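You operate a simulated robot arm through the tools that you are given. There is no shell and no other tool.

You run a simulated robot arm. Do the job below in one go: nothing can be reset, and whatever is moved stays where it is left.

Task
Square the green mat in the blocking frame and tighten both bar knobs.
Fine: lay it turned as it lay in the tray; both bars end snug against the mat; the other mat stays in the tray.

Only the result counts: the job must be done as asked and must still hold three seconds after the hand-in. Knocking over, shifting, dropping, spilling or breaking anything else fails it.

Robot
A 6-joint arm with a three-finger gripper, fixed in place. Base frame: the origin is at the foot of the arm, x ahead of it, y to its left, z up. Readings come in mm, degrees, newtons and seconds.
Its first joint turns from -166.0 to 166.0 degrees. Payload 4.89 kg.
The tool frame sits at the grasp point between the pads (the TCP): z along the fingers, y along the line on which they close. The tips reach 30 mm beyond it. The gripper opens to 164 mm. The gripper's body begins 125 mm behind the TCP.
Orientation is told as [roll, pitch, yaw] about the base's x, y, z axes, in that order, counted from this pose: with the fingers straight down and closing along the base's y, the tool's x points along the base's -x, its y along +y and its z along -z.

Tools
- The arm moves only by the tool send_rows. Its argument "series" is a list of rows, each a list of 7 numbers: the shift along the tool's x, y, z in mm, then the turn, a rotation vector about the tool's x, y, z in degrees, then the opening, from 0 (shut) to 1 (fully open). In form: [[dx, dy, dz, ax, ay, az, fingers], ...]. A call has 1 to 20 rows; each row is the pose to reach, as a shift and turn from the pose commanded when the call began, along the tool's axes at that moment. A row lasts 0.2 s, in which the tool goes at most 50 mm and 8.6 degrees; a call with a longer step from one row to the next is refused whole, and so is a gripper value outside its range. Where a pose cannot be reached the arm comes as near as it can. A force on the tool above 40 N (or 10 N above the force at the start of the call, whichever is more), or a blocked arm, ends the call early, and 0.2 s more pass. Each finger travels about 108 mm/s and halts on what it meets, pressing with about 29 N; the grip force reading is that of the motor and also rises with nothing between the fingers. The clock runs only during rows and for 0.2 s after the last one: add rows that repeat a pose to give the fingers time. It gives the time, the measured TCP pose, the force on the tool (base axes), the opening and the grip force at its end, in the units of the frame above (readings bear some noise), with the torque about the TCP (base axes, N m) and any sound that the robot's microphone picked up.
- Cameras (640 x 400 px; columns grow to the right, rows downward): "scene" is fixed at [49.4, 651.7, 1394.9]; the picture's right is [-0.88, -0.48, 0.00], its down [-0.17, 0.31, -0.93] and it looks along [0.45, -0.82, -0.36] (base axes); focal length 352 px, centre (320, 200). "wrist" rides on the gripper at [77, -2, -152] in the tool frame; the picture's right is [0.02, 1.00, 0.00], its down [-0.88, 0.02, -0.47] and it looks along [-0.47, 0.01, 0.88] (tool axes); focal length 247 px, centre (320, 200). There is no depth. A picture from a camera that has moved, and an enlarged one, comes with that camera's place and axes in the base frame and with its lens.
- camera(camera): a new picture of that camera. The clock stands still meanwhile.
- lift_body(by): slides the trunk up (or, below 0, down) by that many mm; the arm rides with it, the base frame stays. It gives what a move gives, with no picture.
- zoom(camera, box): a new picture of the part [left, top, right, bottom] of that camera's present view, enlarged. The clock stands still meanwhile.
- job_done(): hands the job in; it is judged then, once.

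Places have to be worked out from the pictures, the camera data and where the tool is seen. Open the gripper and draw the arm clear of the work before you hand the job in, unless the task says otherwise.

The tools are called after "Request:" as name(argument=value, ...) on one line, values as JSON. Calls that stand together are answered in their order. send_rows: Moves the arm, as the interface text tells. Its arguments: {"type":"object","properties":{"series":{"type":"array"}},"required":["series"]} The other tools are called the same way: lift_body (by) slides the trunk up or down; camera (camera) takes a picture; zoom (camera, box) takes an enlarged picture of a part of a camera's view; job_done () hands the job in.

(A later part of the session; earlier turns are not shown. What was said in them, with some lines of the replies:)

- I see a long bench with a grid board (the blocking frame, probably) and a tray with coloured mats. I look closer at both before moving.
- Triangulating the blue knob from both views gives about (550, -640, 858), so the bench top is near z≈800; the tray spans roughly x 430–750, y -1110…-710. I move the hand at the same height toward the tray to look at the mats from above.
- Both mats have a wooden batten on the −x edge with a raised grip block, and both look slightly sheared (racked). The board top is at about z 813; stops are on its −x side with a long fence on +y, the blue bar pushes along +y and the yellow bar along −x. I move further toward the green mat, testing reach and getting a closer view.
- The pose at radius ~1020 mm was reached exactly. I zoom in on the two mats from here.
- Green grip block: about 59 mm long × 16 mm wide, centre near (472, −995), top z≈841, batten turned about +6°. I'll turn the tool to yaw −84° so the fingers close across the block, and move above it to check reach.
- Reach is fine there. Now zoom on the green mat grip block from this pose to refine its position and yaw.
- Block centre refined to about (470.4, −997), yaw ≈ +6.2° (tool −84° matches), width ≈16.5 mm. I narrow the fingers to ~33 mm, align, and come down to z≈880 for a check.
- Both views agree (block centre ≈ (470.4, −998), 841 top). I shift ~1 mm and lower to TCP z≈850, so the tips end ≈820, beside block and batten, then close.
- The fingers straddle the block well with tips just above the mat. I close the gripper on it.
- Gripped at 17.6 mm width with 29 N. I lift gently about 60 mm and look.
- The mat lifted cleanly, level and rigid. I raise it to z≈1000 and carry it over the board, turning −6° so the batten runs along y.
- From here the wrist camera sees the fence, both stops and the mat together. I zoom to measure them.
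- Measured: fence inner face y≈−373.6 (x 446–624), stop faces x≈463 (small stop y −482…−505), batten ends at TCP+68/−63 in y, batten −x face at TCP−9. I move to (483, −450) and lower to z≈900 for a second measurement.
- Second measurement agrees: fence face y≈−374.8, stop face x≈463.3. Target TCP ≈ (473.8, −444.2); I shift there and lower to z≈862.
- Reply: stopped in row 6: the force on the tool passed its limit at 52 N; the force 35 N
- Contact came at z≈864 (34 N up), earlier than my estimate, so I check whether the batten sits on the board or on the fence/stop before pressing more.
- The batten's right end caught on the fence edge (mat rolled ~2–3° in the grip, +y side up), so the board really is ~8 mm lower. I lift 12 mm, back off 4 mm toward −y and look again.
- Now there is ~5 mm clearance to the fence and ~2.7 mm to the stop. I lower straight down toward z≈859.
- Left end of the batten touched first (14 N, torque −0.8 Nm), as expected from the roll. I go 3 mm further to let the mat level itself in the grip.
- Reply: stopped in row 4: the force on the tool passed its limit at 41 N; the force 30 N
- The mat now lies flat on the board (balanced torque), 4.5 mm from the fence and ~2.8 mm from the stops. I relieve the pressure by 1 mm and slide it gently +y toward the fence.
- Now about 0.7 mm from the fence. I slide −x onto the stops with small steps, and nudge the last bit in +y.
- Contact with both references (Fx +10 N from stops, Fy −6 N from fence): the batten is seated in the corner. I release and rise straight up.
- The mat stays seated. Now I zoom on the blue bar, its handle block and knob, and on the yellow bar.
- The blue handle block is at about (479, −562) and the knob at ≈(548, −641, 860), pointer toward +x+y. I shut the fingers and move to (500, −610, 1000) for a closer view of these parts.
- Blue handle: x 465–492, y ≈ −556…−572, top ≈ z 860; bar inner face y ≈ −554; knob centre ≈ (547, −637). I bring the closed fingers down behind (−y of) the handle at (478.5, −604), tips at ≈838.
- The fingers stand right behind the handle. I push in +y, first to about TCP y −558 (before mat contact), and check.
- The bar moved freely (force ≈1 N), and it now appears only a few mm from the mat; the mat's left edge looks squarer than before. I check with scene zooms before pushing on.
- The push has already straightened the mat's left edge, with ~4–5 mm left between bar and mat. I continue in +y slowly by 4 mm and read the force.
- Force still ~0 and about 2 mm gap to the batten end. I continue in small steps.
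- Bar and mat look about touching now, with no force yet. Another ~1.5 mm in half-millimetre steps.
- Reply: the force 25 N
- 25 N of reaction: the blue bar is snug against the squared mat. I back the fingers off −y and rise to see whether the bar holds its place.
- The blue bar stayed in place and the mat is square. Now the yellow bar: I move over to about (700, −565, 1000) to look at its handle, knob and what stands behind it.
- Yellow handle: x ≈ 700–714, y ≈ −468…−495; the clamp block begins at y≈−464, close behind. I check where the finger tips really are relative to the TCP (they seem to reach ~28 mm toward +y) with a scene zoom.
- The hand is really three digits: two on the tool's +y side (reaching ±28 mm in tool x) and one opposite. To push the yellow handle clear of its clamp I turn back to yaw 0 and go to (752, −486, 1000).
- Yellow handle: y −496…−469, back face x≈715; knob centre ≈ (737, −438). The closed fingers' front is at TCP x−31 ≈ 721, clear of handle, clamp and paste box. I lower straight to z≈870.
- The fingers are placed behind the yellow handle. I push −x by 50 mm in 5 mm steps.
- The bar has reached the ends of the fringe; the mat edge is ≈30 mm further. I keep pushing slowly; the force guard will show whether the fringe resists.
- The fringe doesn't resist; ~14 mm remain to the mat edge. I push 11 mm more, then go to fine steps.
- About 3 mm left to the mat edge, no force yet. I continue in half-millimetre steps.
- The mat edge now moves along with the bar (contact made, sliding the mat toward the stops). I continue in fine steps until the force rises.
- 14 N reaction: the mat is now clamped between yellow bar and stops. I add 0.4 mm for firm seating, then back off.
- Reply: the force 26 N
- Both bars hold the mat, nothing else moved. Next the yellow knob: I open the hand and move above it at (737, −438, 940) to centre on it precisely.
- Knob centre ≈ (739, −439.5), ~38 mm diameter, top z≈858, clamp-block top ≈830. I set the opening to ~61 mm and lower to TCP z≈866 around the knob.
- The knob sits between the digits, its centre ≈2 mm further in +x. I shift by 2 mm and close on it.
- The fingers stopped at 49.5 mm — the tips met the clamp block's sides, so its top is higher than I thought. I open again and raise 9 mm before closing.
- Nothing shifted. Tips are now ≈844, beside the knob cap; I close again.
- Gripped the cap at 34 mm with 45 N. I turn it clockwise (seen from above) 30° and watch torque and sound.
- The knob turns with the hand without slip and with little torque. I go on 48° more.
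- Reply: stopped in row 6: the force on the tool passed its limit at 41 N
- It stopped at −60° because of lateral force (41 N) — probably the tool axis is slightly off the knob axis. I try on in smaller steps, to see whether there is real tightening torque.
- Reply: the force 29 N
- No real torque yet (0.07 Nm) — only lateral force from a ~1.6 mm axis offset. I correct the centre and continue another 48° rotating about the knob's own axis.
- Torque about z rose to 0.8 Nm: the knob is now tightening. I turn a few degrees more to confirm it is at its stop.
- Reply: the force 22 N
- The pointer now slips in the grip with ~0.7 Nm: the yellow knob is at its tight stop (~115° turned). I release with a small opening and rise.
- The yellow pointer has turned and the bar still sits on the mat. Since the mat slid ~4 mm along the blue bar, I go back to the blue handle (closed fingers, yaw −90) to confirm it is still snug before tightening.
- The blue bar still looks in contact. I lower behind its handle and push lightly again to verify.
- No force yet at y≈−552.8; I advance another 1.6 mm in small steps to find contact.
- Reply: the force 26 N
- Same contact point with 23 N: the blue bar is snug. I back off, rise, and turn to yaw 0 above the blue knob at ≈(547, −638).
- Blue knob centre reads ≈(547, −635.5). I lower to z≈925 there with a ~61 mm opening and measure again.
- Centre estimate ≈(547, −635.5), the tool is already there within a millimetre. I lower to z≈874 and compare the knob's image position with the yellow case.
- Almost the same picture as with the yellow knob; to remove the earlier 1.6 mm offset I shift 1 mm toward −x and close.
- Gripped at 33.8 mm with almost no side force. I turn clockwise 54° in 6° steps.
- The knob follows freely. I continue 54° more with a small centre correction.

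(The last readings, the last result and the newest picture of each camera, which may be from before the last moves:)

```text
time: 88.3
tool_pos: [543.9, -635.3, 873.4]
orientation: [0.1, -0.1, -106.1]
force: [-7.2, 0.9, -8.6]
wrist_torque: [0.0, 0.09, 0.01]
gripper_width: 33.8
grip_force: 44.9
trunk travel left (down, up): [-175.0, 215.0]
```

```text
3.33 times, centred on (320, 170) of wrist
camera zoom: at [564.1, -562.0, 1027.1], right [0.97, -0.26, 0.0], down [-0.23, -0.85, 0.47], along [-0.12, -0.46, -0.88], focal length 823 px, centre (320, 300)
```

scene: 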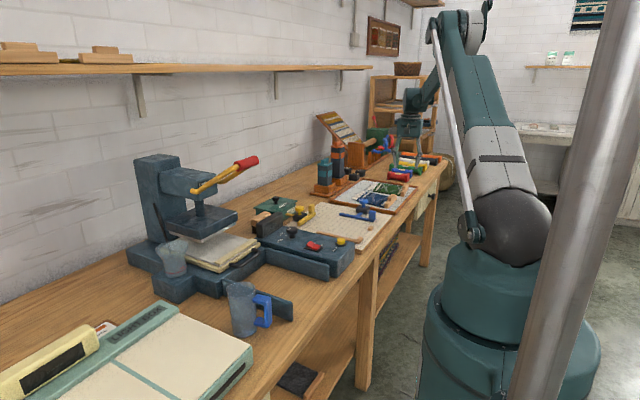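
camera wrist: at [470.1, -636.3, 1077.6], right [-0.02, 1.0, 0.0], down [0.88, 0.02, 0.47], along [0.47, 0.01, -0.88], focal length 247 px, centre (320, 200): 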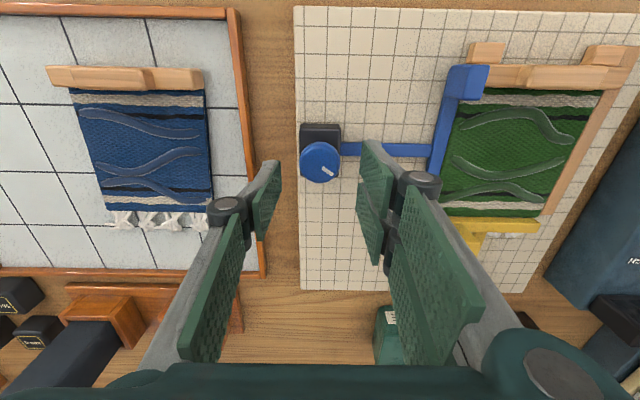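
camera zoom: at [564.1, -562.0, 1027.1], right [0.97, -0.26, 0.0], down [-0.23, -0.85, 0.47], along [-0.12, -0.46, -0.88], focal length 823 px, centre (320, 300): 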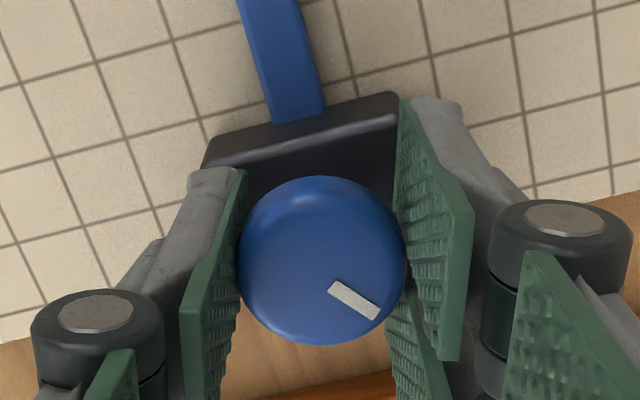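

No slip and no torque at 106° yet (the yellow one stopped at ~115°). I turn on up to 20° more in 4° steps.

Request:
send_rows(series=[[0, 0, 0, 0, 0, 4, 0], [0, 0, 0, 0, 0, 8, 0], [0, 0, 0, 0, 0, 12, 0], [0, 0, 0, 0, 0, 16, 0], [0, 0, 0, 0, 0, 20, 0], [0, 0, 0, 0, 0, 20, 0]])

Request:
zoom(camera="wrist", box=[240, 110, 400, 230])

```text
time: 89.7
tool_pos: [543.3, -635.3, 874.3]
orientation: [0.1, 0.0, -126.2]
force: [-10.6, 6.9, -3.6]
wrist_torque: [0.08, 0.1, 0.56]
gripper_width: 33.5
grip_force: 45.2
trunk travel left (down, up): [-175.0, 215.0]
```

```text
3.33 times, centred on (320, 170) of wrist
camera zoom: at [587.9, -573.0, 1027.5], right [0.82, -0.57, 0.0], down [-0.51, -0.72, 0.47], along [-0.27, -0.39, -0.88], focal length 823 px, centre (320, 300)
```

zoom: 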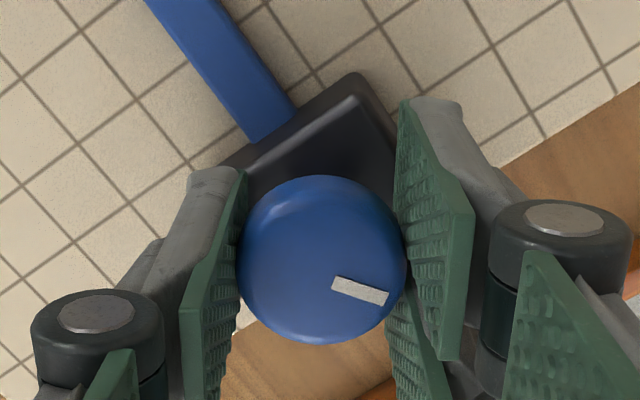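

Torque 0.56 Nm and the pointer slips ~15° in the grip: the blue knob is at its stop too. One more 6° to make sure, then release and rise.

Request:
send_rows(series=[[0, 0, 0, 0, 0, 3, 0], [0, 0, 0, 0, 0, 6, 0], [0, 0, 0, 0, 0, 6, 0]])

Request:
zoom(camera="wrist", box=[240, 110, 400, 230])

Request:
send_rows(series=[[0, 0, 0, 0, 0, 0, 0.25], [0, 0, 0, 0, 0, 0, 0.3], [0, 0, 0, 0, 0, 0, 0.3], [0, 0, -15, 0, 0, 0, 0.3], [0, 0, -40, 0, 0, 0, 0.3], [0, 0, -80, 0, 0, 0, 0.4], [0, 0, -125, 0, 0, 0, 0.4], [0, 0, -125, 0, 0, 0, 0.4]])

Request:
camera(camera="wrist")

Request:
zoom(camera="scene", box=[280, 185, 390, 255])

```text
time: 90.5
tool_pos: [544.2, -636.4, 876.0]
orientation: [0.2, -0.1, -132.2]
force: [-11.2, 7.2, -0.4]
wrist_torque: [0.07, 0.09, 0.57]
gripper_width: 33.8
grip_force: 44.9
trunk travel left (down, up): [-175.0, 215.0]
```

```text
3.33 times, centred on (320, 170) of wrist
camera zoom: at [594.0, -578.0, 1027.5], right [0.76, -0.66, 0.0], down [-0.58, -0.66, 0.47], along [-0.31, -0.36, -0.88], focal length 823 px, centre (320, 300)
```

zoom: 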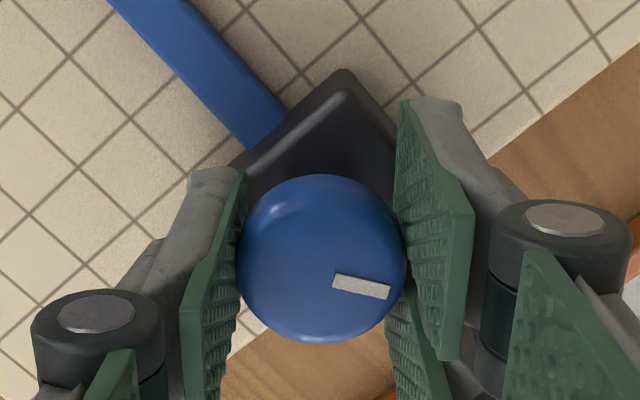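

```text
time: 92.3
tool_pos: [544.1, -635.9, 1001.1]
orientation: [0.1, -0.1, -132.1]
force: [-0.1, -0.1, 0.8]
wrist_torque: [-0.05, -0.08, -0.01]
gripper_width: 65.9
grip_force: 0.0
trunk travel left (down, up): [-175.0, 215.0]
```

```text
taken
camera wrist: at [594.1, -577.9, 1152.7], right [0.76, -0.65, 0.0], down [-0.58, -0.66, 0.47], along [-0.31, -0.36, -0.88], focal length 247 px, centre (320, 200)
```

wrist: 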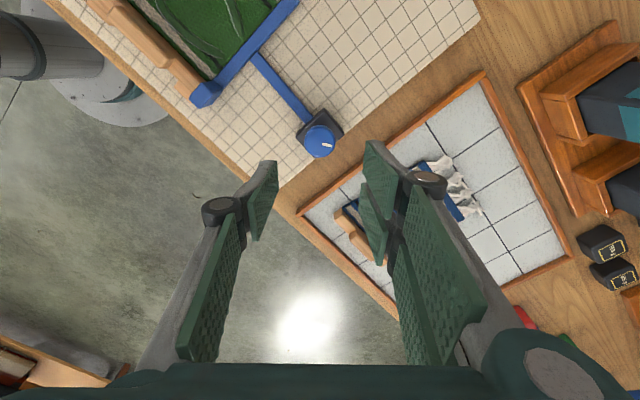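

```text
5.71 times, centred on (335, 220) of scene
camera zoom: at [49.4, 651.7, 1394.9], right [-0.88, -0.48, 0.0], down [-0.17, 0.31, -0.93], along [0.45, -0.82, -0.36], focal length 2011 px, centre (234, 86)
```

zoom: 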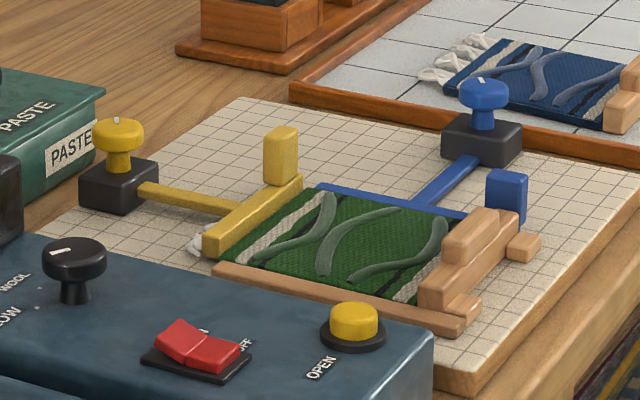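

Both knobs are tight and the frame looks right. I rise and withdraw to the starting area, turning back to yaw 0, to inspect everything from above.

Request:
send_rows(series=[[-2, -6, -20, 0, 0, -8.25, 0.4], [-6, -18, -40, 0, 0, -16.5, 0.4], [-12, -38, -60, 0, 0, -24.75, 0.4], [-18, -58, -80, 0, 0, -33, 0.4], [-24, -78, -100, 0, 0, -41.25, 0.4], [-30, -98, -120, 0, 0, -49.5, 0.4], [-36, -118, -139, 0, 0, -57.75, 0.4], [-42, -138, -139, 0, 0, -66, 0.4], [-48, -158, -139, 0, 0, -74.25, 0.4], [-54, -178, -139, 0, 0, -82.5, 0.4], [-60, -198, -139, 0, 0, -90.75, 0.5], [-66, -216, -139, 0, 0, -99, 0.6], [-72, -232, -139, 0, 0, -107.25, 0.7], [-78, -248, -139, 0, 0, -115.5, 0.8], [-82, -260, -139, 0, 0, -123.75, 0.9], [-84, -266, -139, 0, 0, -132, 1], [-84, -266, -139, 0, 0, -132, 1]])

Request:
camera(camera="wrist")

Request:
zoom(camera="wrist", box=[220, 150, 440, 300])

Request:
camera(camera="scene")

```text
time: 95.9
tool_pos: [291.0, -519.8, 1137.7]
orientation: [-0.1, 0.0, -0.1]
force: [0.4, 0.2, -0.2]
wrist_torque: [-0.04, 0.0, 0.01]
gripper_width: 163.9
grip_force: 0.2
trunk travel left (down, up): [-175.0, 215.0]
```

```text
taken
camera wrist: at [213.8, -520.8, 1291.3], right [-0.02, 1.0, 0.0], down [0.88, 0.02, 0.47], along [0.47, 0.01, -0.88], focal length 247 px, centre (320, 200)
```

wrist: 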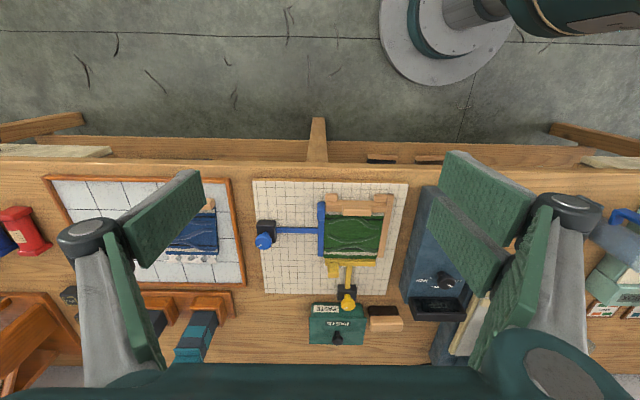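

```text
2.67 times, centred on (330, 225) of wrist
camera zoom: at [213.8, -520.8, 1291.3], right [-0.02, 1.0, 0.0], down [0.88, 0.02, 0.47], along [0.47, 0.01, -0.88], focal length 659 px, centre (293, 133)
```

zoom: 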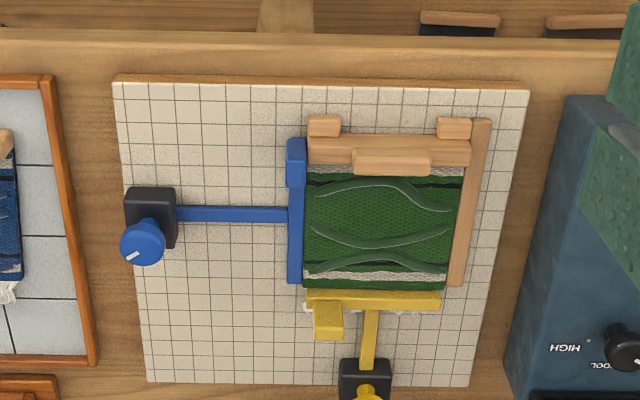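

```text
taken
```

scene: 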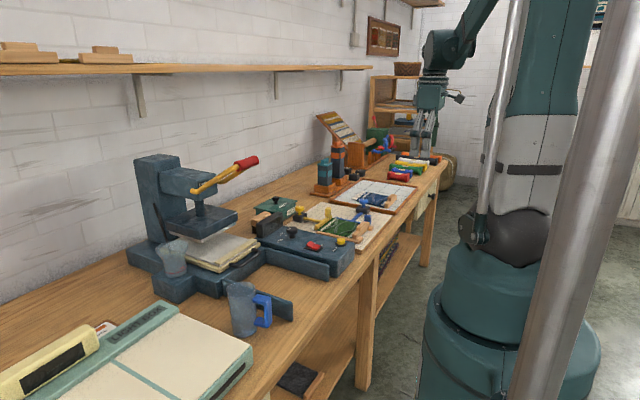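

Everything appears in place: batten on the stops, mat square between fence and both bars, knobs turned. One closer look for gaps before handing in.

Request:
zoom(camera="wrist", box=[310, 185, 400, 270])

Request:
zoom(camera="scene", box=[305, 205, 385, 250])

Request:
zoom(camera="wrist", box=[240, 200, 380, 310])

```text
4.71 times, centred on (355, 228) of wrist
camera zoom: at [213.8, -520.8, 1291.3], right [-0.02, 1.0, 0.0], down [0.88, 0.02, 0.47], along [0.47, 0.01, -0.88], focal length 1162 px, centre (155, 71)
```

zoom: 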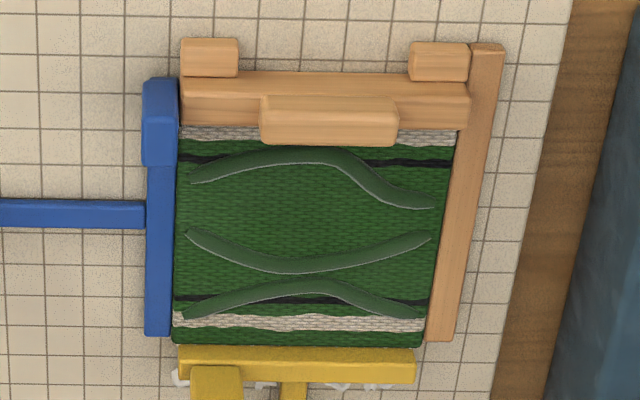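

```text
8.00 times, centred on (345, 228) of scene
camera zoom: at [49.4, 651.7, 1394.9], right [-0.88, -0.48, 0.0], down [-0.17, 0.31, -0.93], along [0.45, -0.82, -0.36], focal length 2815 px, centre (120, -20)
```

zoom: 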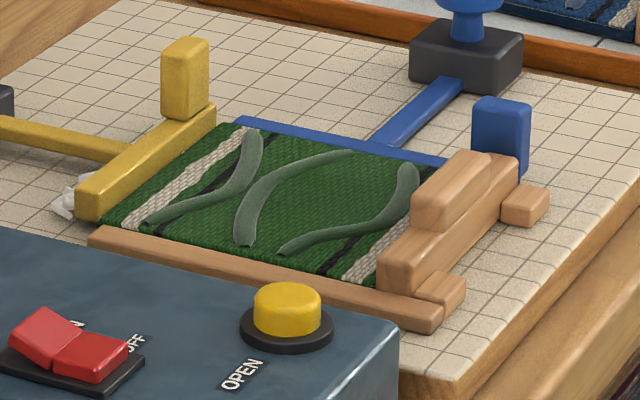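

```text
3.64 times, centred on (310, 255) of wrist
camera zoom: at [213.8, -520.8, 1291.3], right [-0.02, 1.0, 0.0], down [0.88, 0.02, 0.47], along [0.47, 0.01, -0.88], focal length 898 px, centre (356, 0)
```

zoom: 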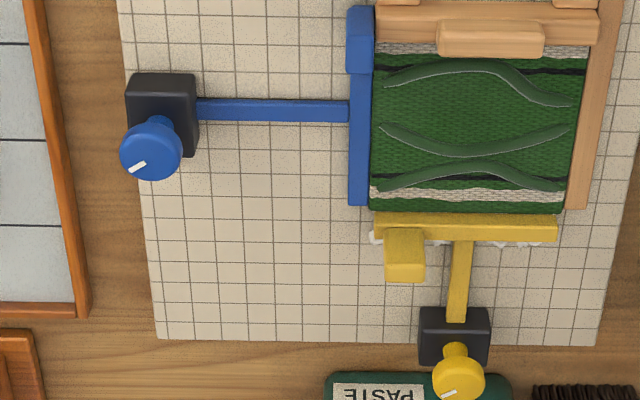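

The mat is square and in contact with the stops, the fence and both bars. Both knob pointers have turned alike, the blue mat is still in the tray, and the arm is open and clear. I hand the job in.

Request:
job_done()

```text
The job is handed in.
```

The green mat is squared in the blocking frame with both bars against it and both knobs tightened. I've handed the job in but haven't seen a verdict.

- **Mat:** It lies turned as it lay in the tray, with the wooden batten toward the arm and seated on the two stops. Its right edge is against the fence.
- **Bars:** I pushed each bar until it pressed on the mat with about 23 N. I re-checked the blue bar after the yellow push slid the mat a few millimetres onto the stops, and it was still snug.
- **Knobs:** I turned each knob clockwise about 110–115°, until it resisted and began to slip in the grip. I took that as the tight stop.
- **Contacts along the way:** While I was setting the mat down, the batten caught on the fence edge, so I lifted it and placed it again. The fingers also closed once on the yellow bar's clamp block instead of its knob. Nothing looked moved afterwards.
- **Everything else:** The blue mat is still in the tray. The gripper is open and the arm is clear of the work.
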